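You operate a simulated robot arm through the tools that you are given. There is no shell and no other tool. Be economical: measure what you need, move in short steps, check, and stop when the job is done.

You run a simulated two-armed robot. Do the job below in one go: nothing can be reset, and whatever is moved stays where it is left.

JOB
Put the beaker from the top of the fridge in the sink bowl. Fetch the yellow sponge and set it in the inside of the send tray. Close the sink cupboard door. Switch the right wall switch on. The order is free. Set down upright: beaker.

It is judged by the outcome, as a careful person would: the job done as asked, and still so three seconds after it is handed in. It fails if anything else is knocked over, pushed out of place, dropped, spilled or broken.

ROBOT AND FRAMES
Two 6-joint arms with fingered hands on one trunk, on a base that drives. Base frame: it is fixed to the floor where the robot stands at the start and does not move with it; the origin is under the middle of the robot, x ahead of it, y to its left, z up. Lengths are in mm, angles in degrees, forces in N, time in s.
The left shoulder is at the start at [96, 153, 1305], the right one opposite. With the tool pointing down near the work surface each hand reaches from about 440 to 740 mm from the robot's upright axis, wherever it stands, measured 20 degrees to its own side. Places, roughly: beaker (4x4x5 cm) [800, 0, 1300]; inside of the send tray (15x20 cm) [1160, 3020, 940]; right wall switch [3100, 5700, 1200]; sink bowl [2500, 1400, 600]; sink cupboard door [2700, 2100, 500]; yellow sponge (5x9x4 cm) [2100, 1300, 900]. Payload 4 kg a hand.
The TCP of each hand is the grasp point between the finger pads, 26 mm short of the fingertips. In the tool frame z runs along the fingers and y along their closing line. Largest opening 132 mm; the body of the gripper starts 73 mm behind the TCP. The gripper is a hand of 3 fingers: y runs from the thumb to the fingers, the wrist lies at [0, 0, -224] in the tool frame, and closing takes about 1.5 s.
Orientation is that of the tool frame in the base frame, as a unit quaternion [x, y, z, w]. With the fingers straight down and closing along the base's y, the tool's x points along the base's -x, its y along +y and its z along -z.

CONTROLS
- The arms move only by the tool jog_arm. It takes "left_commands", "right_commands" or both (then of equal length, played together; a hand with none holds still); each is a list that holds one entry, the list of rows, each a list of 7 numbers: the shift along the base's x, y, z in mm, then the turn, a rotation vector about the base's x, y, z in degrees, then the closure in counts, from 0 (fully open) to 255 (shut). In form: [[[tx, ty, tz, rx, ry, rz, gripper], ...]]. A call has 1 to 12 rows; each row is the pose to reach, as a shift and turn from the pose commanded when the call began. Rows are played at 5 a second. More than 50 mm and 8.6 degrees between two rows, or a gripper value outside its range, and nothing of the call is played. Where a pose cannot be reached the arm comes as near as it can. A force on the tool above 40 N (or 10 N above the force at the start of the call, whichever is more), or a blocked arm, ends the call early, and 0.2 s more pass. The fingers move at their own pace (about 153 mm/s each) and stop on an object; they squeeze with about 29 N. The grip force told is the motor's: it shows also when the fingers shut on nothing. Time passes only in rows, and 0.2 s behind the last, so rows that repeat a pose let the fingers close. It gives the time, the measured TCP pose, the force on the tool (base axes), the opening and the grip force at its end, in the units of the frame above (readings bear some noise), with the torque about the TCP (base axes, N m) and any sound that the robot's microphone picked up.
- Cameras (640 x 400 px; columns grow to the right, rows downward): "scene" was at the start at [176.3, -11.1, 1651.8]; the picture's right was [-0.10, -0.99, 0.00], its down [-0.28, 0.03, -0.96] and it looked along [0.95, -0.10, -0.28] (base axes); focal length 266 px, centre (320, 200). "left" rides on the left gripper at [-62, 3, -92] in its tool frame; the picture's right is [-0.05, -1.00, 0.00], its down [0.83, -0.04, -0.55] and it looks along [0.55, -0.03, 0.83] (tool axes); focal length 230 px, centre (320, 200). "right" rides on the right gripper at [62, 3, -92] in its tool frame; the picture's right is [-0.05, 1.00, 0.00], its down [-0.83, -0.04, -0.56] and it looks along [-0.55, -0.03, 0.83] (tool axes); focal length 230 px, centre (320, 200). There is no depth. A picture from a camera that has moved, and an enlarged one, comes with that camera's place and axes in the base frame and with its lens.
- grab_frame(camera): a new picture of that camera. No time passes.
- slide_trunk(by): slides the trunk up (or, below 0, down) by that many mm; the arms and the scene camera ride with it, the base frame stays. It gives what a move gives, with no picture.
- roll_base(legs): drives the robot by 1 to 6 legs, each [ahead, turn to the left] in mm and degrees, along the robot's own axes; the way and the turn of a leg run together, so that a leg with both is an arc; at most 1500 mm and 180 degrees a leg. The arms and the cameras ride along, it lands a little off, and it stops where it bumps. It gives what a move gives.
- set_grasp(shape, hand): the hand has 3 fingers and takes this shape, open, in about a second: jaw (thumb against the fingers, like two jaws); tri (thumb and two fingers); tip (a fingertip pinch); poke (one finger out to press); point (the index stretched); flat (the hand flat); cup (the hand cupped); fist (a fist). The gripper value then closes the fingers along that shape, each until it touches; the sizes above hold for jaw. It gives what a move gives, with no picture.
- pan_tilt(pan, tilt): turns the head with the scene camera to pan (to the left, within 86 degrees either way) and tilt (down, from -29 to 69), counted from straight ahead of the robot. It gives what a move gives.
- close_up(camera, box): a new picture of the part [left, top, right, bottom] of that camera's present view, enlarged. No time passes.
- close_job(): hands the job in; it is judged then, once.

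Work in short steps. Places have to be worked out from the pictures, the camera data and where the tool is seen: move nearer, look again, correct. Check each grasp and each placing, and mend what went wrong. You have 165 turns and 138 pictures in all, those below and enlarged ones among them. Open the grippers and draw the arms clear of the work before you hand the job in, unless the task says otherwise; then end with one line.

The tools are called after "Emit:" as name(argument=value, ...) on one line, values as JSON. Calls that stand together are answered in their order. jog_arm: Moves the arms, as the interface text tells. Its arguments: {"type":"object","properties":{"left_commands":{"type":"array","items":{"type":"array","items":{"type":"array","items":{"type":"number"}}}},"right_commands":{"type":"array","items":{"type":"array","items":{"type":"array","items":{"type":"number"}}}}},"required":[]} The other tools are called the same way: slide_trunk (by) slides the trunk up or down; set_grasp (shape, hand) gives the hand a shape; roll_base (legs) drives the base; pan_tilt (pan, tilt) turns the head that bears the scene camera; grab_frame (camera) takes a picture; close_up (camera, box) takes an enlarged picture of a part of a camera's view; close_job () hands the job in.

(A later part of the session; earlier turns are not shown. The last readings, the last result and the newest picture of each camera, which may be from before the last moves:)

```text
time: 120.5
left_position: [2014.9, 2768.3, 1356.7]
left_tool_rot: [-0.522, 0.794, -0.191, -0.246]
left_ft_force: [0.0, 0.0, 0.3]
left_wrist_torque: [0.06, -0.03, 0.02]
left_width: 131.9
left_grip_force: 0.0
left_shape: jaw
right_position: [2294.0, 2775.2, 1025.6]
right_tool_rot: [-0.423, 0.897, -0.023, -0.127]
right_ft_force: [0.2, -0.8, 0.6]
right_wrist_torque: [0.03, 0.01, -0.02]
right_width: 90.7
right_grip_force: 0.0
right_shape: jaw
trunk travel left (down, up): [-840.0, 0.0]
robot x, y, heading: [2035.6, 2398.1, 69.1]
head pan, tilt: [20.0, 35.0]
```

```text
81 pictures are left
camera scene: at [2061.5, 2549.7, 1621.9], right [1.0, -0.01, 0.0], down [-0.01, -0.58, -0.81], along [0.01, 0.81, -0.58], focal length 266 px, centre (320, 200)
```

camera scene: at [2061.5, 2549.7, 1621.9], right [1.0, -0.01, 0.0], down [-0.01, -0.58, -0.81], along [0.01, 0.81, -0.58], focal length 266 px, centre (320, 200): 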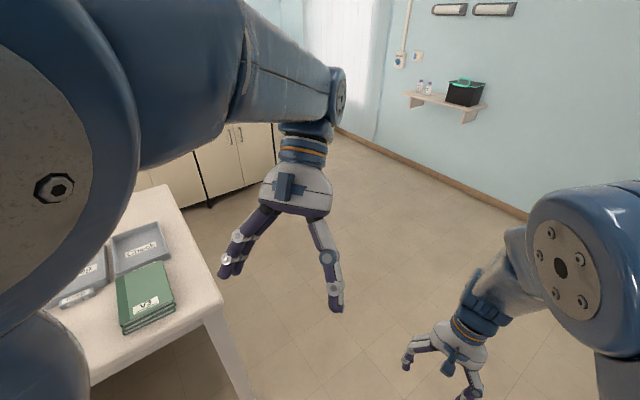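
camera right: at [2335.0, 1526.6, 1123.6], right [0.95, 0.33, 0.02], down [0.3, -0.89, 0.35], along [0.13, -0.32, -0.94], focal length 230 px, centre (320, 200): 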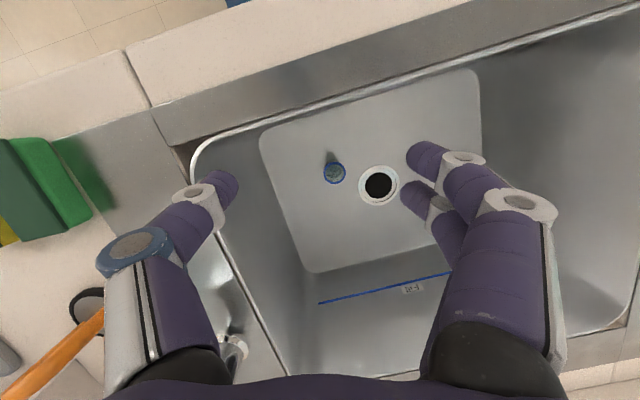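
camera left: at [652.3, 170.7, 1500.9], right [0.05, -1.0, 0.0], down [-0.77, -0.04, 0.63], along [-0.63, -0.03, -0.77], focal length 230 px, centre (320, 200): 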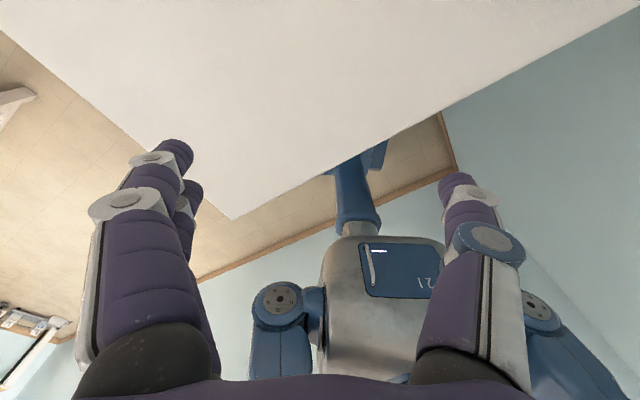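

The base stopped early in leg 3 at (2037, 2399). I look down around the base to see what it met.

Emit:
pan_tilt(pan=40, tilt=65)

Emit:
grab_frame(camera="scene")

Emit:
pan_tilt(pan=-40, tilt=60)

Emit:
grab_frame(camera="scene")

```text
time: 121.5
left_position: [2018.6, 2780.4, 1353.1]
left_tool_rot: [-0.52, 0.794, -0.194, -0.249]
left_ft_force: [0.0, -0.5, -0.7]
left_wrist_torque: [-0.06, 0.0, 0.02]
left_width: 132.0
left_grip_force: 0.1
left_shape: jaw
right_position: [2298.4, 2790.8, 1029.5]
right_tool_rot: [-0.421, 0.898, -0.018, -0.126]
right_ft_force: [0.2, -0.2, 0.5]
right_wrist_torque: [-0.02, 0.02, 0.0]
right_width: 90.3
right_grip_force: 0.0
right_shape: jaw
trunk travel left (down, up): [-840.0, 0.0]
robot x, y, heading: [2030.4, 2397.7, 69.0]
head pan, tilt: [40.0, 65.0]
```

```text
80 pictures are left
camera scene: at [2043.3, 2551.7, 1601.0], right [0.96, 0.28, -0.01], down [0.2, -0.73, -0.65], along [-0.19, 0.62, -0.76], focal length 266 px, centre (320, 200)
```

scene: 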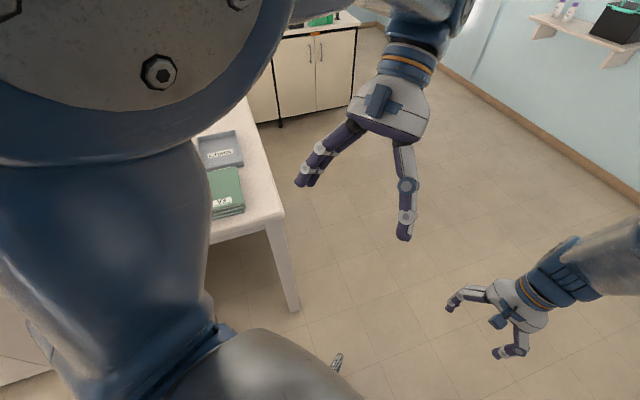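

```text
time: 123.0
left_position: [2016.4, 2777.3, 1353.3]
left_tool_rot: [-0.521, 0.793, -0.193, -0.25]
left_ft_force: [-0.6, 0.0, 0.3]
left_wrist_torque: [-0.01, 0.0, 0.0]
left_width: 131.8
left_grip_force: 0.0
left_shape: jaw
right_position: [2299.7, 2792.7, 1035.3]
right_tool_rot: [-0.421, 0.899, -0.011, -0.122]
right_ft_force: [-0.1, -0.2, -0.4]
right_wrist_torque: [-0.01, -0.04, 0.0]
right_width: 90.5
right_grip_force: 0.1
right_shape: jaw
trunk travel left (down, up): [-840.0, 0.0]
robot x, y, heading: [2034.4, 2398.2, 69.4]
head pan, tilt: [-40.0, 60.0]
```

```text
79 pictures are left
camera scene: at [2042.9, 2548.7, 1601.3], right [0.96, 0.27, -0.01], down [0.2, -0.73, -0.65], along [-0.18, 0.63, -0.76], focal length 266 px, centre (320, 200)
```

scene: 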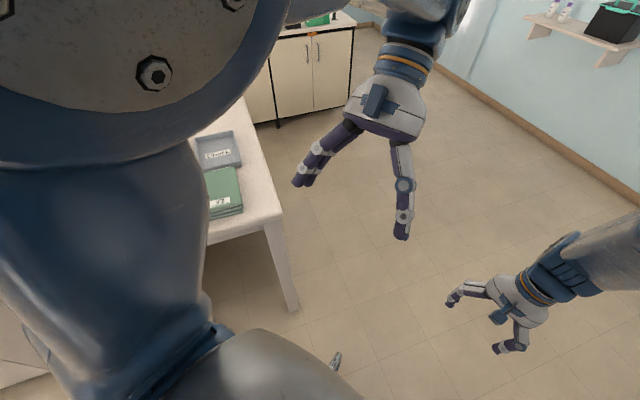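

The head seems not to have followed the last command. I set it back to a gentler angle and look again.

Emit:
pan_tilt(pan=0, tilt=30)

Emit:
grab_frame(camera="scene")

Emit:
grab_frame(camera="left")

Emit:
grab_frame(camera="right")

```text
time: 124.1
left_position: [2016.6, 2778.8, 1353.5]
left_tool_rot: [-0.521, 0.793, -0.194, -0.249]
left_ft_force: [1.1, -0.2, -0.1]
left_wrist_torque: [-0.01, -0.03, -0.02]
left_width: 132.2
left_grip_force: 0.0
left_shape: jaw
right_position: [2300.1, 2792.4, 1036.4]
right_tool_rot: [-0.42, 0.899, -0.01, -0.119]
right_ft_force: [0.1, 0.1, -1.0]
right_wrist_torque: [0.01, -0.01, -0.03]
right_width: 90.3
right_grip_force: 0.0
right_shape: jaw
trunk travel left (down, up): [-840.0, 0.0]
robot x, y, heading: [2032.7, 2396.3, 69.4]
head pan, tilt: [0.0, 30.0]
```

```text
78 pictures are left
camera scene: at [2096.0, 2558.6, 1628.1], right [0.94, -0.35, 0.0], down [-0.18, -0.48, -0.86], along [0.3, 0.8, -0.52], focal length 266 px, centre (320, 200)
```

scene: 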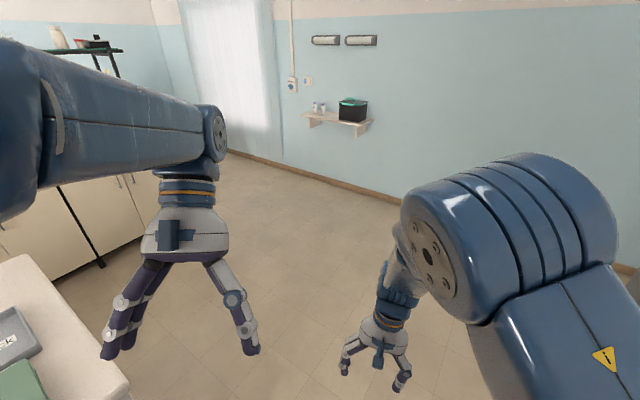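

```text
77 pictures are left
camera left: at [2051.3, 2875.9, 1391.5], right [0.94, -0.34, 0.02], down [-0.13, -0.31, 0.94], along [-0.32, -0.89, -0.33], focal length 230 px, centre (320, 200)
```

left: 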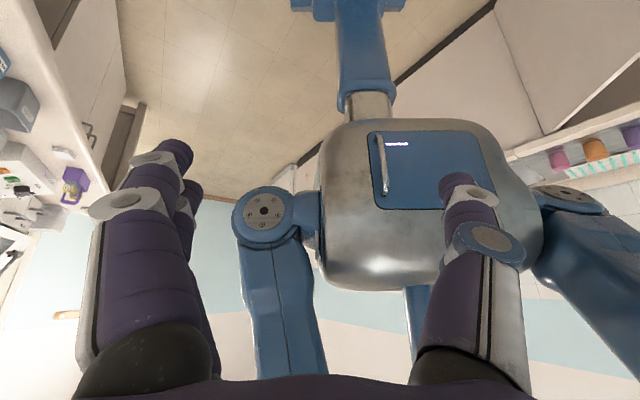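

```text
76 pictures are left
camera right: at [2279.0, 2760.8, 1140.4], right [-0.73, 0.68, 0.07], down [0.66, 0.67, 0.35], along [0.19, 0.3, -0.93], focal length 230 px, centre (320, 200)
```

right: 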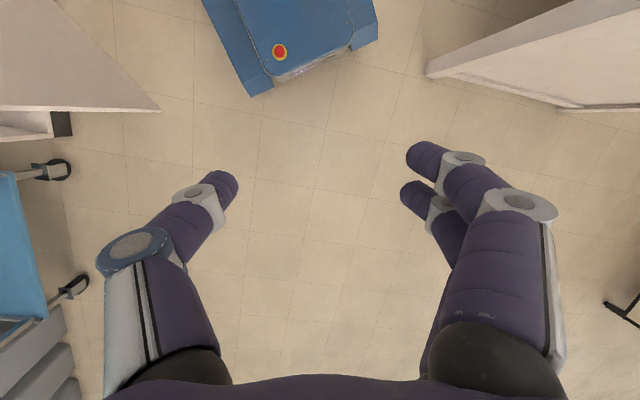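

Nothing stands near the base; the raised elbows beside the head look like the likely jam. I spread the right arm outward and level it, and bring the left hand forward, down and pitched to point forward for the door push.

Emit:
jog_arm(right_commands=[[[8, 2, 0, 0.6, -1, 0, 80], [18, 5, 0, 1.2, -2, 0, 80], [28, 8, 0, 1.8, -3, 0, 80], [38, 12, 0, 2.4, -4, 0, 80], [48, 15, 0, 3, -5, 0, 80], [58, 18, 0, 3.6, -6, 0, 80], [69, 21, 0, 4.2, -7, 0, 80], [80, 25, 0, 4.8, -8, 0, 80], [91, 29, 0, 5.4, -9, 0, 80], [102, 33, 0, 6, -10, 0, 80], [112, 36, 0, 6.6, -11, 0, 80], [122, 39, 0, 6.8, -11.9, 0, 80]]], left_commands=[[[4, 10, -10, 6, -2, 0, 0], [8, 20, -20, 12, -4, 0, 0], [12, 32, -32, 18, -6, 0, 0], [16, 44, -45, 24, -8, 0, 0], [21, 56, -58, 30, -10, 0, 0], [26, 68, -71, 36, -12, 0, 0], [31, 80, -84, 42, -14, 0, 0], [36, 92, -97, 48, -16, 0, 0], [41, 104, -110, 54, -18, 0, 0], [45, 116, -123, 60, -20, 0, 0], [49, 128, -136, 66, -22, 0, 0], [53, 140, -150, 72, -24, 0, 0]]])

Emit:
grab_frame(camera="scene")

```text
time: 126.7
left_position: [2047.9, 2950.2, 1195.0]
left_tool_rot: [-0.526, 0.77, 0.199, 0.301]
left_ft_force: [0.5, 0.5, -0.7]
left_wrist_torque: [0.02, -0.04, 0.01]
left_width: 132.1
left_grip_force: 0.0
left_shape: jaw
left hand out of reach, approached as far as the arm can: row 1, 2, 3, 4, 5, 6, 7, 8, 9, 10, 11, 12
right_position: [2416.4, 2829.1, 1032.5]
right_tool_rot: [-0.438, 0.899, -0.017, 0.013]
right_ft_force: [-0.2, -0.4, -0.1]
right_wrist_torque: [0.0, -0.02, -0.03]
right_width: 90.4
right_grip_force: 0.1
right_shape: jaw
trunk travel left (down, up): [-840.0, 0.0]
robot x, y, heading: [2038.2, 2403.0, 69.4]
head pan, tilt: [0.0, 30.0]
```

```text
75 pictures are left
camera scene: at [2121.1, 2544.2, 1628.2], right [0.78, -0.63, 0.01], down [-0.32, -0.4, -0.86], along [0.54, 0.67, -0.52], focal length 266 px, centre (320, 200)
```

scene: 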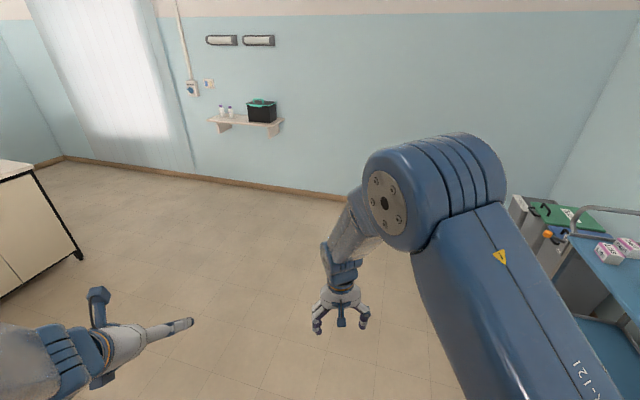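

The left elbow had been nudging the head; it is now freer. I carry on to the spot opposite the door and turn to face it.

Emit:
roll_base(legs=[[310, 0], [0, -122]])

Emit:
pan_tilt(pan=0, tilt=35)

Emit:
grab_frame(camera="scene")

```text
time: 133.8
left_position: [2610.6, 2467.7, 1161.4]
left_tool_rot: [0.377, 0.868, -0.166, 0.276]
left_ft_force: [-0.5, -0.5, -0.6]
left_wrist_torque: [-0.03, 0.03, -0.01]
left_width: 131.8
left_grip_force: 0.1
left_shape: jaw
right_position: [2332.8, 2175.3, 1052.9]
right_tool_rot: [0.538, 0.842, -0.026, 0.009]
right_ft_force: [0.0, -0.1, 0.1]
right_wrist_torque: [0.0, 0.0, 0.0]
right_width: 90.6
right_grip_force: 0.1
right_shape: jaw
trunk travel left (down, up): [-840.0, 0.0]
robot x, y, heading: [2156.7, 2698.2, -47.3]
head pan, tilt: [0.0, 30.0]
stopped in leg 2: the robot was blocked; the commanded pose is now the measured one
```

```text
time: 134.4
left_position: [2610.7, 2465.8, 1164.5]
left_tool_rot: [0.379, 0.866, -0.166, 0.281]
left_ft_force: [-0.3, 0.9, -0.5]
left_wrist_torque: [-0.02, -0.02, 0.0]
left_width: 131.9
left_grip_force: 0.0
left_shape: jaw
right_position: [2331.6, 2174.2, 1052.7]
right_tool_rot: [0.538, 0.842, -0.025, 0.01]
right_ft_force: [0.0, 0.3, 0.6]
right_wrist_torque: [0.02, 0.04, -0.02]
right_width: 90.5
right_grip_force: 0.1
right_shape: jaw
trunk travel left (down, up): [-840.0, 0.0]
robot x, y, heading: [2156.3, 2696.6, -47.7]
head pan, tilt: [0.0, 35.0]
```

```text
74 pictures are left
camera scene: at [2253.8, 2555.7, 1625.3], right [-0.89, -0.46, 0.0], down [-0.26, 0.48, -0.84], along [0.39, -0.75, -0.54], focal length 266 px, centre (320, 200)
```

scene: 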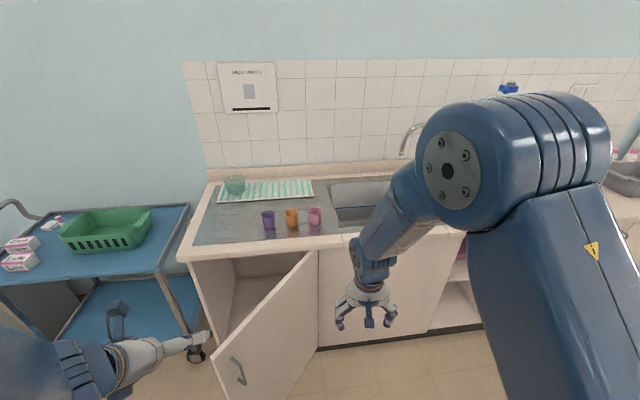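

Robot stands at about (2156, 2697), facing the counter; the door's free top corner is near (2767, 2297) and its hinge near (2646, 1823). I extend the left hand forward and down (fist) so its elbow leaves the head, then turn the last few degrees.

Emit:
set_grasp(hand="left", shape="fist")

Emit:
jog_arm(left_commands=[[[7, -7, -10, 0, 0, 0, 255], [14, -15, -20, 0, 0, 0, 255], [21, -23, -30, 0, 0, 0, 255], [28, -31, -40, 0, 0, 0, 255], [35, -39, -50, 0, 0, 0, 255], [42, -46, -60, 0, 0, 0, 255], [49, -53, -70, 0, 0, 0, 255], [56, -60, -80, 0, 0, 0, 255], [62, -67, -90, 0, 0, 0, 255], [67, -74, -100, 0, 0, 0, 255]]])

Emit:
grab_frame(camera="scene")

```text
time: 135.3
left_position: [2610.5, 2465.8, 1163.5]
left_tool_rot: [0.379, 0.866, -0.165, 0.281]
left_ft_force: [1.1, -0.1, -1.1]
left_wrist_torque: [0.02, 0.04, 0.0]
left_width: 0.1
left_grip_force: 0.1
left_shape: fist
right_position: [2332.2, 2175.1, 1052.0]
right_tool_rot: [0.538, 0.843, -0.025, 0.01]
right_ft_force: [0.0, 1.5, 0.3]
right_wrist_torque: [-0.02, -0.08, 0.0]
right_width: 90.8
right_grip_force: 0.0
right_shape: jaw
trunk travel left (down, up): [-840.0, 0.0]
robot x, y, heading: [2158.8, 2691.8, -47.7]
head pan, tilt: [0.0, 35.0]
```

```text
time: 137.5
left_position: [2679.9, 2380.6, 1096.8]
left_tool_rot: [0.383, 0.852, -0.17, 0.314]
left_ft_force: [0.3, 0.1, 0.5]
left_wrist_torque: [0.01, -0.01, 0.0]
left_width: 0.1
left_grip_force: 0.1
left_shape: fist
left hand out of reach, approached as far as the arm can: row 10
right_position: [2332.3, 2174.5, 1053.1]
right_tool_rot: [0.538, 0.843, -0.025, 0.01]
right_ft_force: [0.1, 0.6, 0.3]
right_wrist_torque: [0.0, -0.03, 0.0]
right_width: 90.8
right_grip_force: 0.0
right_shape: jaw
trunk travel left (down, up): [-840.0, 0.0]
robot x, y, heading: [2157.4, 2696.6, -47.6]
head pan, tilt: [0.0, 35.0]
```

```text
73 pictures are left
camera scene: at [2272.0, 2569.1, 1620.3], right [-0.74, -0.67, 0.0], down [-0.4, 0.44, -0.81], along [0.55, -0.6, -0.59], focal length 266 px, centre (320, 200)
```

scene: 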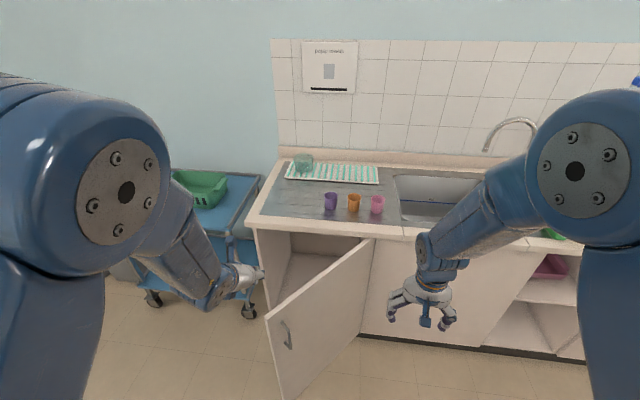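

The head is free again. I back up 100 mm, turn the last 7°, and lower the trunk so the fist is at door mid-height.

Emit:
roll_base(legs=[[-100, 0], [0, -7]])

Emit:
slide_trunk(by=-450)

Emit:
grab_frame(camera="scene")

```text
time: 139.3
left_position: [2564.7, 2396.0, 1100.8]
left_tool_rot: [0.436, 0.825, -0.19, 0.306]
left_ft_force: [-0.7, 0.9, 0.7]
left_wrist_torque: [-0.02, -0.03, -0.02]
left_width: 0.2
left_grip_force: 0.0
left_shape: fist
right_position: [2192.4, 2234.2, 1054.9]
right_tool_rot: [0.591, 0.806, -0.025, 0.012]
right_ft_force: [-0.8, 0.2, -0.5]
right_wrist_torque: [-0.03, 0.02, -0.01]
right_width: 90.6
right_grip_force: 0.0
right_shape: jaw
trunk travel left (down, up): [-840.0, 0.0]
robot x, y, heading: [2089.5, 2766.8, -54.9]
head pan, tilt: [0.0, 35.0]
```

```text
refused: -450 is not a number from -400 to 400
```

```text
72 pictures are left
camera scene: at [2177.9, 2640.1, 1621.8], right [-0.82, -0.57, 0.0], down [-0.33, 0.48, -0.81], along [0.47, -0.67, -0.58], focal length 266 px, centre (320, 200)
```

scene: 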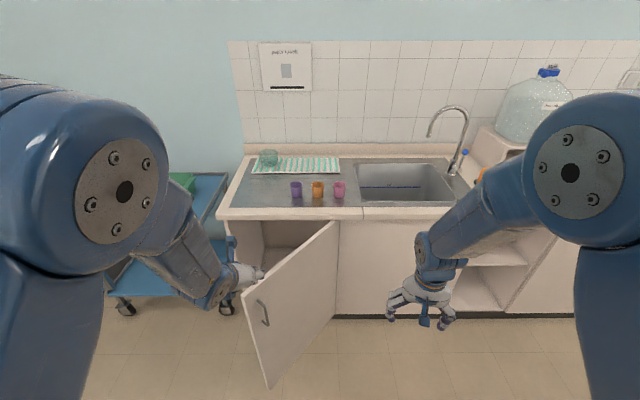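

The trunk step is limited to 400; I lower by 400, then bring the fist down a bit more.

Emit:
slide_trunk(by=-400)

Emit:
jog_arm(left_commands=[[[0, 0, -10, 0, 0, 0, 255], [0, 0, -20, 0, 0, 0, 255], [0, 0, -30, 0, 0, 0, 255], [0, 0, -40, 0, 0, 0, 255], [0, 0, -40, 0, 0, 0, 255]]])

Emit:
grab_frame(camera="scene")

Emit:
grab_frame(camera="left")

```text
time: 143.1
left_position: [2558.2, 2406.6, 707.0]
left_tool_rot: [0.435, 0.823, -0.192, 0.309]
left_ft_force: [0.3, -0.2, 0.4]
left_wrist_torque: [0.01, -0.02, 0.02]
left_width: 0.1
left_grip_force: 0.0
left_shape: fist
right_position: [2185.5, 2244.8, 659.5]
right_tool_rot: [0.591, 0.806, -0.027, 0.016]
right_ft_force: [0.4, -0.3, -0.5]
right_wrist_torque: [0.0, 0.02, -0.01]
right_width: 90.8
right_grip_force: 0.0
right_shape: jaw
trunk travel left (down, up): [-440.0, 400.0]
robot x, y, heading: [2088.9, 2770.5, -55.1]
head pan, tilt: [0.0, 35.0]
```

```text
time: 144.3
left_position: [2547.3, 2399.4, 691.5]
left_tool_rot: [0.434, 0.825, -0.193, 0.306]
left_ft_force: [0.0, -0.5, 0.4]
left_wrist_torque: [0.05, -0.02, 0.0]
left_width: 0.0
left_grip_force: 0.0
left_shape: fist
left hand out of reach, approached as far as the arm can: row 1, 2, 3, 4, 5
right_position: [2185.9, 2245.9, 660.8]
right_tool_rot: [0.59, 0.807, -0.028, 0.016]
right_ft_force: [0.0, 0.6, -0.8]
right_wrist_torque: [0.0, 0.0, 0.02]
right_width: 90.6
right_grip_force: 0.1
right_shape: jaw
trunk travel left (down, up): [-440.0, 400.0]
robot x, y, heading: [2088.0, 2769.1, -54.7]
head pan, tilt: [0.0, 35.0]
```

```text
71 pictures are left
camera scene: at [2182.3, 2637.5, 1220.5], right [-0.82, -0.57, 0.0], down [-0.34, 0.48, -0.81], along [0.46, -0.66, -0.59], focal length 266 px, centre (320, 200)
```

scene: 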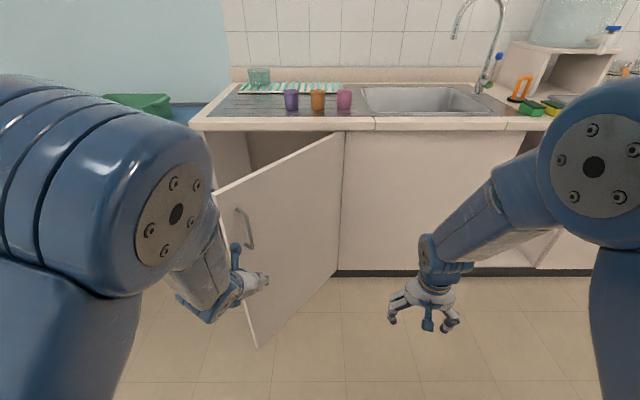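

```text
70 pictures are left
camera left: at [2544.5, 2418.2, 800.8], right [-0.81, -0.58, 0.09], down [-0.58, 0.8, -0.15], along [0.01, -0.17, -0.98], focal length 230 px, centre (320, 200)
```

left: 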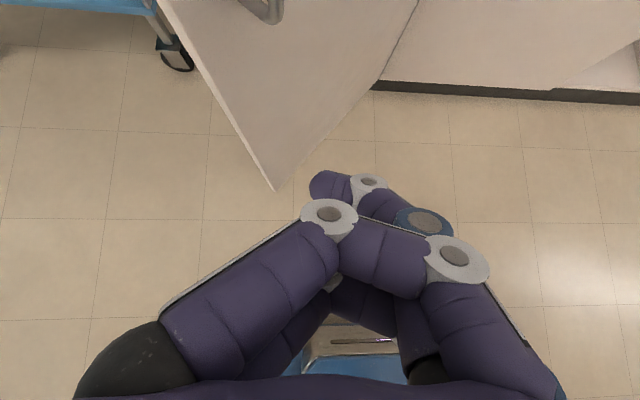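

The fist is in front of the door near its outer half at z≈690. I drive forward 330 mm to make contact and begin pushing.

Emit:
roll_base(legs=[[330, 0]])

Emit:
grab_frame(camera="scene")

Emit:
grab_frame(camera="left")

```text
time: 146.5
left_position: [2739.5, 2123.3, 690.0]
left_tool_rot: [0.436, 0.824, -0.194, 0.306]
left_ft_force: [-0.5, -0.7, -0.1]
left_wrist_torque: [0.02, -0.01, 0.01]
left_width: 0.0
left_grip_force: 0.0
left_shape: fist
right_position: [2376.0, 1969.0, 659.9]
right_tool_rot: [0.591, 0.806, -0.028, 0.015]
right_ft_force: [-0.9, 0.4, -0.4]
right_wrist_torque: [0.04, 0.0, 0.01]
right_width: 90.6
right_grip_force: 0.0
right_shape: jaw
trunk travel left (down, up): [-440.0, 400.0]
robot x, y, heading: [2279.8, 2491.6, -55.4]
head pan, tilt: [0.0, 35.0]
```

```text
69 pictures are left
camera scene: at [2375.1, 2361.2, 1220.3], right [-0.82, -0.57, 0.0], down [-0.34, 0.48, -0.81], along [0.46, -0.66, -0.59], focal length 266 px, centre (320, 200)
```

scene: 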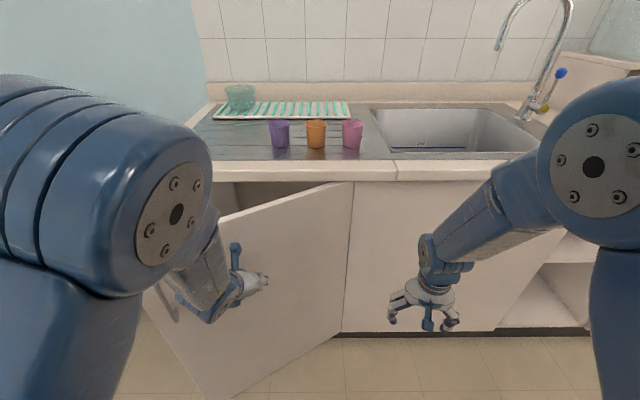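

```text
68 pictures are left
camera left: at [2736.4, 2141.2, 800.3], right [-0.81, -0.58, 0.09], down [-0.58, 0.8, -0.15], along [0.01, -0.17, -0.99], focal length 230 px, centre (320, 200)
```

left: 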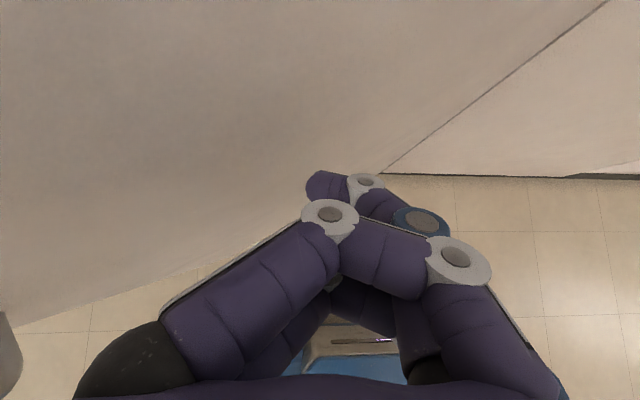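

Fist is close to or on the door, which is still partly open. I continue forward 100 mm.

Emit:
roll_base(legs=[[100, 0]])

Emit:
grab_frame(camera="scene")

```text
time: 147.7
left_position: [2794.6, 2047.6, 702.2]
left_tool_rot: [0.429, 0.823, -0.203, 0.313]
left_ft_force: [0.2, -0.4, 0.4]
left_wrist_torque: [0.03, -0.01, 0.01]
left_width: 0.1
left_grip_force: 0.0
left_shape: fist
right_position: [2428.9, 1893.7, 665.4]
right_tool_rot: [0.592, 0.805, -0.03, 0.022]
right_ft_force: [-0.1, -0.5, -1.1]
right_wrist_torque: [0.05, 0.03, 0.0]
right_width: 90.6
right_grip_force: 0.1
right_shape: jaw
trunk travel left (down, up): [-440.0, 400.0]
robot x, y, heading: [2339.3, 2411.1, -54.9]
head pan, tilt: [0.0, 35.0]
```

```text
67 pictures are left
camera scene: at [2432.2, 2279.3, 1220.7], right [-0.82, -0.57, 0.0], down [-0.34, 0.48, -0.81], along [0.46, -0.66, -0.59], focal length 266 px, centre (320, 200)
```

scene: 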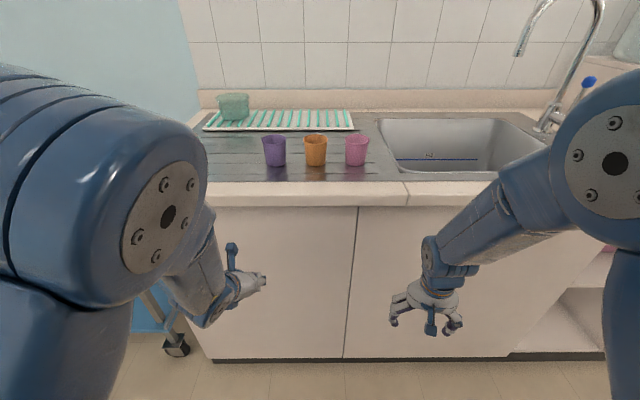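

The door now looks closed, flush with its neighbour. I check the edge enlarged.

Emit:
close_up(camera="scene", box=[180, 170, 400, 370])

Emit:
grab_frame(camera="left")

```text
2.00 times, centred on (290, 270) of scene
camera zoom: at [2432.2, 2279.3, 1220.7], right [-0.82, -0.57, 0.0], down [-0.34, 0.48, -0.81], along [0.46, -0.66, -0.59], focal length 533 px, centre (380, 60)
```

zoom: 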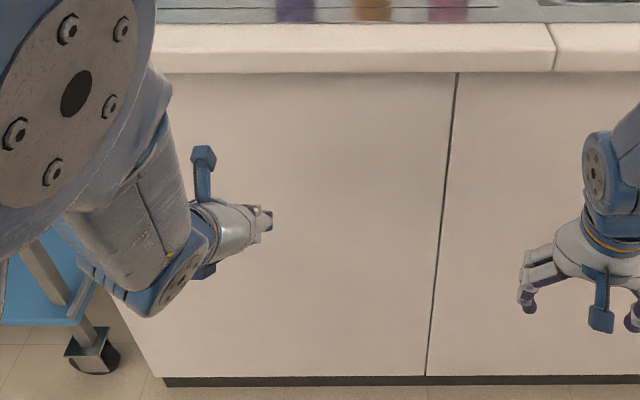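

```text
65 pictures are left
camera left: at [2790.9, 2068.6, 811.7], right [-0.81, -0.58, 0.1], down [-0.59, 0.79, -0.17], along [0.02, -0.19, -0.98], focal length 230 px, centre (320, 200)
```

left: 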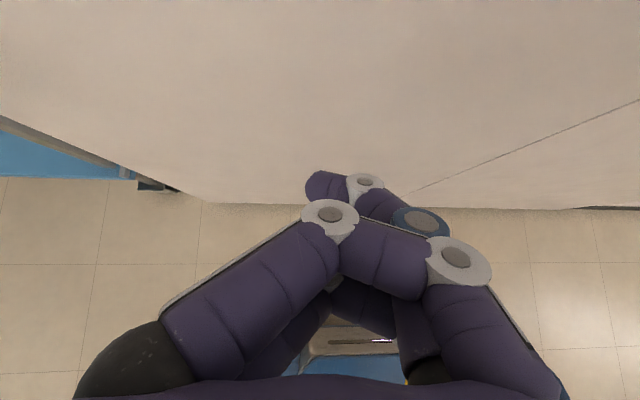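

It looks shut. I press 25 mm further gently to confirm it is home.

Emit:
jog_arm(left_commands=[[[3, -4, 0, 0, 0, 0, 255], [6, -8, 0, 0, 0, 0, 255], [9, -12, 0, 0, 0, 0, 255], [12, -16, 0, 0, 0, 0, 255], [15, -20, 0, 0, 0, 0, 255], [18, -25, 0, 0, 0, 0, 255], [18, -25, 0, 0, 0, 0, 255]]])

```text
time: 149.3
left_position: [2806.4, 2033.4, 711.7]
left_tool_rot: [0.427, 0.82, -0.206, 0.32]
left_ft_force: [-0.7, 0.3, -0.2]
left_wrist_torque: [-0.01, -0.01, -0.01]
left_width: 0.0
left_grip_force: 0.0
left_shape: fist
right_position: [2421.9, 1902.9, 675.1]
right_tool_rot: [0.591, 0.805, -0.033, 0.031]
right_ft_force: [0.3, 0.8, 0.1]
right_wrist_torque: [-0.01, -0.02, -0.01]
right_width: 90.8
right_grip_force: 0.1
right_shape: jaw
trunk travel left (down, up): [-440.0, 400.0]
robot x, y, heading: [2341.3, 2410.8, -55.0]
head pan, tilt: [0.0, 35.0]
```

No resistance reading; I back away and view the door from a distance.

Emit:
roll_base(legs=[[-300, 0]])

Emit:
pan_tilt(pan=15, tilt=25)

Emit:
grab_frame(camera="scene")

```text
time: 151.3
left_position: [2634.3, 2280.9, 712.0]
left_tool_rot: [0.426, 0.821, -0.206, 0.32]
left_ft_force: [0.2, -0.2, 0.1]
left_wrist_torque: [0.01, 0.0, -0.04]
left_width: 0.0
left_grip_force: 0.0
left_shape: fist
right_position: [2251.5, 2150.0, 674.9]
right_tool_rot: [0.59, 0.806, -0.034, 0.03]
right_ft_force: [-0.2, -0.3, 1.2]
right_wrist_torque: [-0.03, 0.0, -0.01]
right_width: 90.9
right_grip_force: 0.0
right_shape: jaw
trunk travel left (down, up): [-440.0, 400.0]
robot x, y, heading: [2167.5, 2659.5, -54.9]
head pan, tilt: [0.0, 35.0]
```

```text
time: 152.1
left_position: [2628.8, 2290.7, 722.4]
left_tool_rot: [0.424, 0.817, -0.209, 0.329]
left_ft_force: [-0.7, 0.2, 0.6]
left_wrist_torque: [0.04, -0.01, 0.0]
left_width: 0.1
left_grip_force: 0.0
left_shape: fist
right_position: [2245.4, 2158.7, 683.4]
right_tool_rot: [0.59, 0.805, -0.037, 0.039]
right_ft_force: [-0.9, 1.0, 1.1]
right_wrist_torque: [0.03, 0.02, 0.0]
right_width: 90.7
right_grip_force: 0.0
right_shape: jaw
trunk travel left (down, up): [-440.0, 400.0]
robot x, y, heading: [2163.5, 2658.0, -54.7]
head pan, tilt: [15.0, 25.0]
```

```text
64 pictures are left
camera scene: at [2280.8, 2539.0, 1236.2], right [-0.64, -0.77, 0.0], down [-0.33, 0.28, -0.9], along [0.69, -0.57, -0.44], focal length 266 px, centre (320, 200)
```

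scene: 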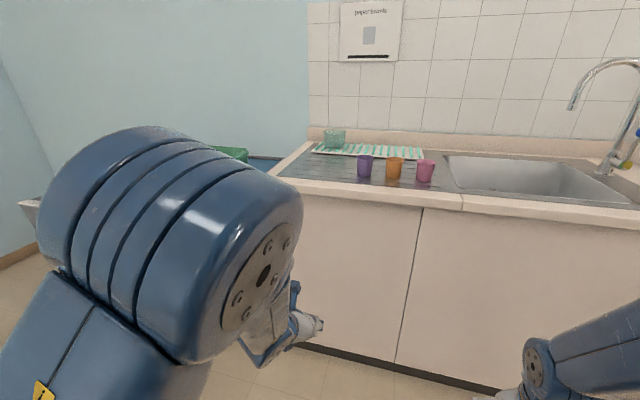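

Door is shut flush. I raise the trunk again and drive to stand opposite the sponges.

Emit:
slide_trunk(by=390)

Emit:
roll_base(legs=[[0, -58], [831, 0], [0, 58]])

Emit:
pan_tilt(pan=-15, tilt=40)

Emit:
grab_frame(camera="scene")

```text
time: 155.8
left_position: [2629.8, 2290.8, 1111.6]
left_tool_rot: [0.424, 0.819, -0.208, 0.328]
left_ft_force: [0.1, -0.7, 0.1]
left_wrist_torque: [0.02, 0.01, 0.03]
left_width: 0.0
left_grip_force: 0.1
left_shape: fist
right_position: [2244.5, 2158.1, 1073.8]
right_tool_rot: [0.589, 0.806, -0.037, 0.039]
right_ft_force: [-0.4, -0.3, -0.1]
right_wrist_torque: [-0.02, -0.02, -0.02]
right_width: 90.4
right_grip_force: 0.1
right_shape: jaw
trunk travel left (down, up): [-830.0, 10.0]
robot x, y, heading: [2165.6, 2655.8, -54.7]
head pan, tilt: [15.0, 25.0]
```

```text
time: 159.8
left_position: [2105.6, 2053.1, 1134.0]
left_tool_rot: [0.763, 0.51, -0.349, 0.189]
left_ft_force: [0.3, 0.5, 0.9]
left_wrist_torque: [0.02, -0.03, 0.01]
left_width: 0.0
left_grip_force: 0.0
left_shape: fist
right_position: [1776.4, 2303.8, 1089.3]
right_tool_rot: [0.903, 0.424, -0.067, 0.028]
right_ft_force: [-0.3, -0.4, -0.2]
right_wrist_torque: [0.0, -0.01, 0.02]
right_width: 90.7
right_grip_force: 0.1
right_shape: jaw
trunk travel left (down, up): [-830.0, 10.0]
robot x, y, heading: [2149.1, 2601.4, -114.3]
head pan, tilt: [15.0, 25.0]
stopped in leg 2: the robot was blocked; the commanded pose is now the measured one
```

```text
time: 160.8
left_position: [2102.9, 2050.9, 1132.5]
left_tool_rot: [0.763, 0.511, -0.349, 0.188]
left_ft_force: [-0.1, 0.6, 1.2]
left_wrist_torque: [0.02, -0.02, -0.03]
left_width: 0.0
left_grip_force: 0.0
left_shape: fist
right_position: [1776.4, 2302.3, 1088.7]
right_tool_rot: [0.903, 0.424, -0.066, 0.026]
right_ft_force: [0.3, -0.4, -0.2]
right_wrist_torque: [-0.03, 0.0, 0.0]
right_width: 90.6
right_grip_force: 0.1
right_shape: jaw
trunk travel left (down, up): [-830.0, 10.0]
robot x, y, heading: [2148.8, 2601.0, -114.5]
head pan, tilt: [-15.0, 40.0]
```

```text
63 pictures are left
camera scene: at [2063.7, 2461.4, 1603.0], right [-0.78, 0.63, 0.01], down [0.41, 0.51, -0.75], along [-0.48, -0.58, -0.66], focal length 266 px, centre (320, 200)
```

scene: 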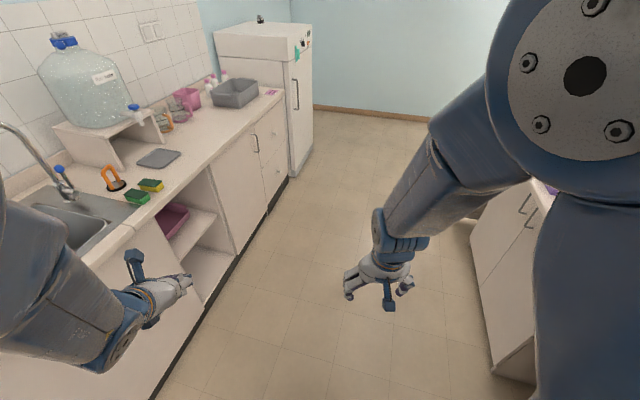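

Stopped again though nothing is near the base; I simply retry the drive.

Emit:
roll_base(legs=[[760, 0]])

```text
time: 164.8
left_position: [1785.5, 1378.3, 1132.5]
left_tool_rot: [0.767, 0.505, -0.35, 0.186]
left_ft_force: [-0.6, 0.4, 0.6]
left_wrist_torque: [0.0, 0.01, 0.0]
left_width: 0.4
left_grip_force: 0.0
left_shape: fist
right_position: [1461.3, 1634.7, 1089.4]
right_tool_rot: [0.906, 0.417, -0.066, 0.026]
right_ft_force: [-0.5, 0.2, -0.3]
right_wrist_torque: [0.03, -0.03, -0.01]
right_width: 90.7
right_grip_force: 0.1
right_shape: jaw
trunk travel left (down, up): [-830.0, 10.0]
robot x, y, heading: [1844.8, 1927.2, -115.1]
head pan, tilt: [-15.0, 40.0]
```

Drove fine. I turn to face the sponges and look.

Emit:
roll_base(legs=[[0, 60], [70, 0]])

Emit:
pan_tilt(pan=-20, tilt=45)

Emit:
grab_frame(camera="scene")

Emit:
grab_frame(camera="right")

```text
time: 167.3
left_position: [2183.7, 1502.6, 1188.7]
left_tool_rot: [0.51, 0.727, -0.298, 0.351]
left_ft_force: [-0.3, 0.4, 0.6]
left_wrist_torque: [0.03, -0.01, 0.0]
left_width: 0.0
left_grip_force: 0.0
left_shape: fist
right_position: [1759.6, 1488.6, 1112.3]
right_tool_rot: [0.672, 0.733, -0.065, 0.081]
right_ft_force: [0.7, 0.4, 0.3]
right_wrist_torque: [0.01, -0.01, -0.02]
right_width: 90.3
right_grip_force: 0.0
right_shape: jaw
trunk travel left (down, up): [-830.0, 10.0]
robot x, y, heading: [1833.8, 1923.1, -69.3]
head pan, tilt: [-15.0, 40.0]
stopped in leg 1: the robot was blocked; the commanded pose is now the measured one
```

```text
time: 168.0
left_position: [2185.3, 1505.2, 1187.8]
left_tool_rot: [0.509, 0.728, -0.295, 0.35]
left_ft_force: [0.0, -0.3, -0.3]
left_wrist_torque: [0.01, -0.03, 0.03]
left_width: 0.0
left_grip_force: 0.0
left_shape: fist
right_position: [1759.7, 1491.0, 1113.3]
right_tool_rot: [0.672, 0.733, -0.065, 0.082]
right_ft_force: [-0.6, -0.2, -0.4]
right_wrist_torque: [0.02, 0.03, 0.0]
right_width: 90.5
right_grip_force: 0.1
right_shape: jaw
trunk travel left (down, up): [-830.0, 10.0]
robot x, y, heading: [1838.1, 1924.2, -69.3]
head pan, tilt: [-20.0, 45.0]
```

```text
62 pictures are left
camera scene: at [1865.8, 1767.4, 1595.8], right [-1.0, -0.01, 0.01], down [-0.01, 0.72, -0.69], along [0.0, -0.69, -0.72], focal length 266 px, centre (320, 200)
```

scene: 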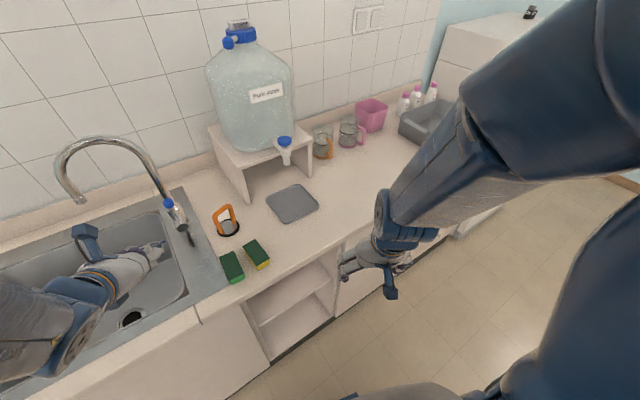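

```text
61 pictures are left
camera right: at [1755.0, 1570.5, 1191.0], right [1.0, 0.04, 0.02], down [0.01, -0.7, 0.71], along [0.04, -0.71, -0.7], focal length 230 px, centre (320, 200)
```

right: 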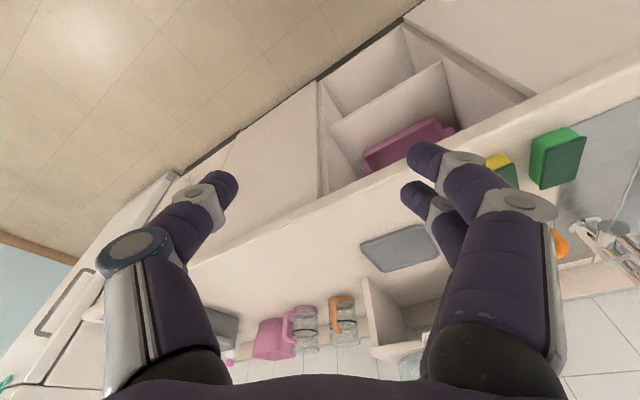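

The sponge (dark pad up, yellow body) computes to about (2055, 1320). Robot's lateral place is right; I finish the turn and advance.

Emit:
roll_base(legs=[[0, 14], [70, 0]])

Emit:
pan_tilt(pan=-20, tilt=45)

Emit:
grab_frame(camera="scene")

Emit:
grab_frame(camera="right")

```text
time: 169.9
left_position: [2303.2, 1563.1, 1180.5]
left_tool_rot: [0.42, 0.797, -0.234, 0.366]
left_ft_force: [-0.1, 0.4, -0.1]
left_wrist_torque: [-0.02, 0.01, -0.04]
left_width: 0.1
left_grip_force: 0.0
left_shape: fist
right_position: [1891.9, 1440.6, 1116.4]
right_tool_rot: [0.582, 0.806, -0.058, 0.094]
right_ft_force: [0.3, 0.7, 0.2]
right_wrist_torque: [-0.08, -0.01, -0.01]
right_width: 90.7
right_grip_force: 0.0
right_shape: jaw
trunk travel left (down, up): [-830.0, 10.0]
robot x, y, heading: [1869.7, 1868.8, -56.1]
head pan, tilt: [-20.0, 45.0]
```

```text
time: 170.5
left_position: [2315.8, 1536.7, 1189.7]
left_tool_rot: [0.422, 0.787, -0.247, 0.377]
left_ft_force: [1.0, -0.9, 1.5]
left_wrist_torque: [0.11, 0.05, 0.04]
left_width: 0.3
left_grip_force: 0.1
left_shape: fist
right_position: [1906.8, 1421.1, 1110.1]
right_tool_rot: [0.579, 0.809, -0.056, 0.089]
right_ft_force: [0.2, 0.2, 0.1]
right_wrist_torque: [0.05, 0.04, 0.0]
right_width: 90.5
right_grip_force: 0.1
right_shape: jaw
trunk travel left (down, up): [-830.0, 10.0]
robot x, y, heading: [1876.4, 1863.3, -56.1]
head pan, tilt: [-20.0, 45.0]
```

```text
60 pictures are left
camera scene: at [1946.4, 1712.3, 1594.7], right [-0.97, -0.24, 0.01], down [-0.18, 0.7, -0.69], along [0.16, -0.67, -0.72], focal length 266 px, centre (320, 200)
```

scene: 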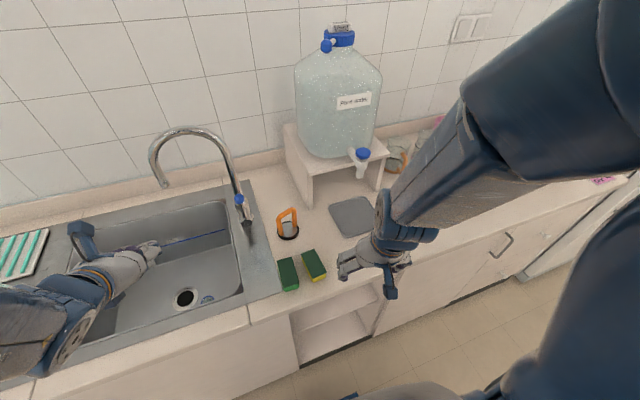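

```text
59 pictures are left
camera right: at [1883.5, 1497.1, 1188.7], right [0.96, 0.28, 0.03], down [0.18, -0.68, 0.71], along [0.21, -0.68, -0.7], focal length 230 px, centre (320, 200)
```

right: 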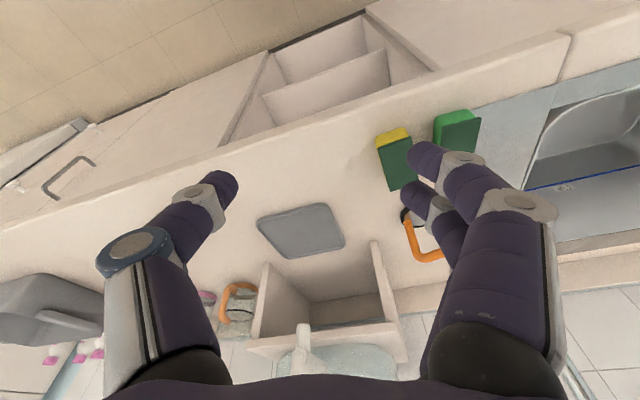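

Sponge top centre triangulates to about (2056, 1327, 902), long axis pointing away from me, with the green sponge 26 mm beside it — so I'll grip it lengthwise. First I move above it and level the tool.

Emit:
jog_arm(right_commands=[[[12, -8, -4, 1, 0.4, 0, 40], [24, -16, -8, 2, 0.8, 0, 40], [37, -24, -14, 3, 1.2, 0, 20], [50, -32, -20, 4, 1.6, 0, 0], [64, -40, -28, 5, 2, 0, 0], [78, -48, -36, 6, 2.5, 0, 0], [92, -57, -44, 7, 2.9, 0, 0], [106, -66, -52, 8, 3.3, 0, 0], [120, -76, -60, 9, 3.7, 0, 0], [135, -85, -70, 10, 4.1, 0, 0], [149, -94, -80, 11.2, 4.6, 0, 0], [149, -94, -80, 11.2, 4.6, 0, 0]]])

Emit:
grab_frame(camera="right")

```text
time: 173.1
left_position: [2309.5, 1540.0, 1198.7]
left_tool_rot: [0.423, 0.78, -0.253, 0.385]
left_ft_force: [0.8, -0.1, 0.3]
left_wrist_torque: [0.0, -0.02, 0.01]
left_width: 0.0
left_grip_force: 0.1
left_shape: fist
right_position: [2040.0, 1347.3, 1038.8]
right_tool_rot: [0.587, 0.81, -0.004, 0.006]
right_ft_force: [0.4, 0.3, -0.2]
right_wrist_torque: [-0.02, 0.0, 0.0]
right_width: 131.7
right_grip_force: 0.1
right_shape: jaw
trunk travel left (down, up): [-830.0, 10.0]
robot x, y, heading: [1870.9, 1868.1, -55.7]
head pan, tilt: [-20.0, 45.0]
```

```text
58 pictures are left
camera right: at [2022.7, 1408.8, 1131.1], right [0.96, 0.26, 0.0], down [0.22, -0.8, 0.57], along [0.15, -0.55, -0.82], focal length 230 px, centre (320, 200)
```

right: 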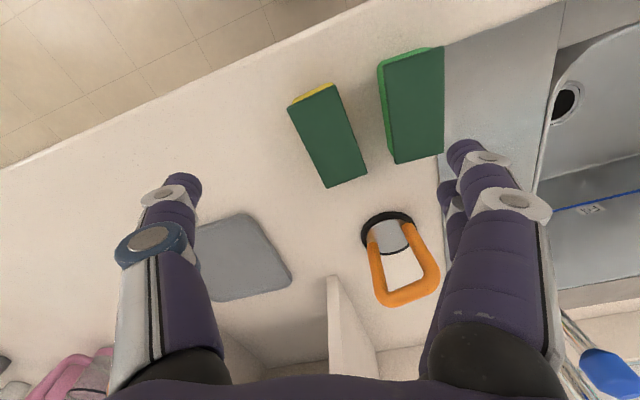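

Sponge centre (2053, 1332), long axis at about -51°. I yaw the hand by -69° and come down to z≈960 above it.

Emit:
jog_arm(right_commands=[[[1, -1, -6, 0, 0, -7, 0], [3, -3, -14, 0, 0, -14, 0], [4, -5, -22, 0, 0, -21, 0], [6, -7, -30, 0, 0, -28, 0], [7, -9, -38, 0, 0, -35, 0], [9, -11, -46, 0, 0, -42, 0], [11, -13, -54, 0, 0, -49, 0], [13, -15, -62, 0, 0, -56, 0], [13, -15, -70, 0, 0, -63, 0], [13, -15, -79, 0, 0, -69.5, 0], [13, -15, -79, 0, 0, -69.5, 0]]])

Emit:
grab_frame(camera="right")

Emit:
grab_frame(camera="scene")

```text
time: 175.5
left_position: [2310.8, 1540.5, 1197.4]
left_tool_rot: [0.424, 0.78, -0.254, 0.384]
left_ft_force: [0.7, -0.2, -0.4]
left_wrist_torque: [-0.02, 0.0, 0.05]
left_width: 0.0
left_grip_force: 0.2
left_shape: fist
right_position: [2051.3, 1332.0, 960.4]
right_tool_rot: [0.944, 0.331, -0.007, 0.005]
right_ft_force: [0.6, -0.6, -0.3]
right_wrist_torque: [0.0, 0.02, -0.02]
right_width: 131.9
right_grip_force: 0.0
right_shape: jaw
trunk travel left (down, up): [-830.0, 10.0]
robot x, y, heading: [1870.0, 1865.5, -56.2]
head pan, tilt: [-20.0, 45.0]
```

```text
57 pictures are left
camera right: at [2102.6, 1370.5, 1051.2], right [0.58, -0.81, 0.0], down [-0.67, -0.48, 0.57], along [-0.46, -0.33, -0.82], focal length 230 px, centre (320, 200)
```

right: 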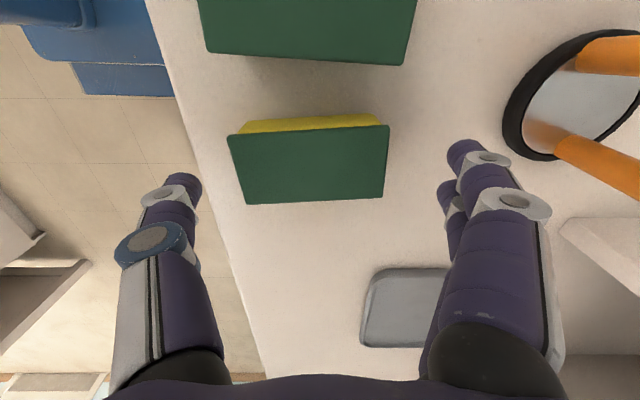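

```text
56 pictures are left
camera scene: at [1939.7, 1720.5, 1595.8], right [-0.97, -0.24, 0.01], down [-0.18, 0.7, -0.69], along [0.16, -0.67, -0.72], focal length 266 px, centre (320, 200)
```

scene: 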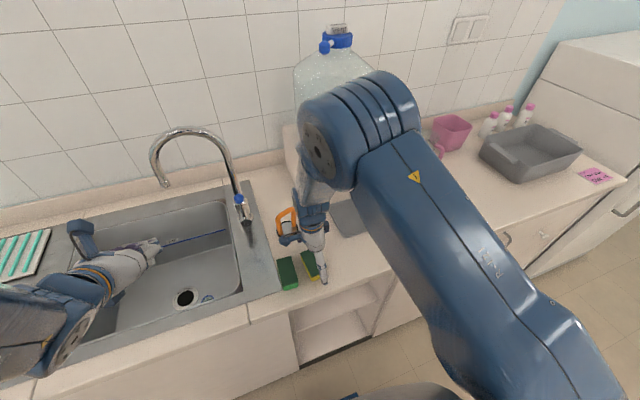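

The sponge's apparent size puts its top at z≈928 (counter ≈888), centred at (2051, 1339). I lower to z≈920 with a small correction.

Emit:
jog_arm(right_commands=[[[0, 3, -8, 0, 0, 0, 0], [0, 6, -16, 0, 0, 0, 0], [0, 6, -24, 0, 0, 0, 0], [0, 6, -30, 0, 0, 0, 0], [0, 6, -36, 0, 0, 0, 0], [0, 6, -40, 0, 0, 0, 0], [0, 6, -40, 0, 0, 0, 0]]])

Emit:
grab_frame(camera="right")

```text
time: 177.1
left_position: [2304.5, 1534.9, 1201.0]
left_tool_rot: [0.425, 0.774, -0.272, 0.381]
left_ft_force: [1.0, -0.4, -0.1]
left_wrist_torque: [0.01, 0.01, 0.02]
left_width: 0.1
left_grip_force: 0.1
left_shape: fist
right_position: [2042.9, 1347.4, 929.7]
right_tool_rot: [0.943, 0.331, -0.007, 0.017]
right_ft_force: [0.8, 0.1, 0.2]
right_wrist_torque: [-0.03, 0.0, 0.01]
right_width: 131.9
right_grip_force: 0.1
right_shape: jaw
trunk travel left (down, up): [-830.0, 10.0]
robot x, y, heading: [1876.0, 1866.2, -56.1]
head pan, tilt: [-20.0, 45.0]
stopped in row 7 (right hand): the force on the tool passed its limit at 41 N (the readings are from after the stop); the commanded pose is now the measured one
```

```text
55 pictures are left
camera right: at [2093.5, 1388.4, 1021.4], right [0.58, -0.81, 0.03], down [-0.68, -0.46, 0.57], along [-0.45, -0.35, -0.82], focal length 230 px, centre (320, 200)
```

right: 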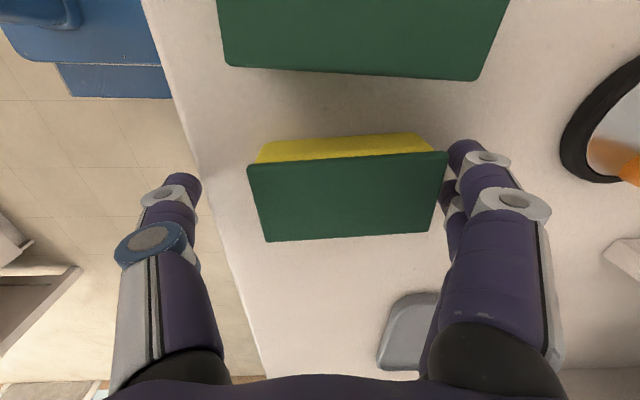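

The tips met the counter (so it is near z 893) and the hand sprang up 10 mm and sideways. I shift (+10, -7) to recentre at this height.

Emit:
jog_arm(right_commands=[[[3, -2, 0, 0, 0, 0, 0], [6, -4, 0, 0, 0, 0, 0], [10, -7, -1, 0, 0, 0, 0], [10, -7, -3, 0, 0, 0, 0], [10, -7, -3, 0, 0, 0, 0]]])

Emit:
grab_frame(camera="right")

```text
time: 178.3
left_position: [2305.2, 1534.5, 1201.3]
left_tool_rot: [0.425, 0.775, -0.271, 0.382]
left_ft_force: [-0.4, 0.0, -0.6]
left_wrist_torque: [-0.01, -0.03, 0.0]
left_width: 0.0
left_grip_force: 0.1
left_shape: fist
right_position: [2054.1, 1341.3, 927.2]
right_tool_rot: [0.943, 0.331, -0.007, 0.017]
right_ft_force: [0.0, 0.2, 1.9]
right_wrist_torque: [0.03, 0.04, 0.02]
right_width: 131.9
right_grip_force: 0.0
right_shape: jaw
trunk travel left (down, up): [-830.0, 10.0]
robot x, y, heading: [1871.7, 1867.2, -55.9]
head pan, tilt: [-20.0, 45.0]
```

```text
54 pictures are left
camera right: at [2104.1, 1381.8, 1018.4], right [0.58, -0.81, 0.03], down [-0.67, -0.46, 0.57], along [-0.45, -0.35, -0.82], focal length 230 px, centre (320, 200)
```

right: 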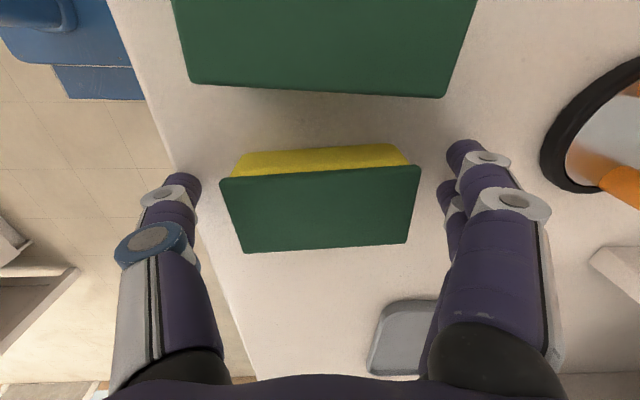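

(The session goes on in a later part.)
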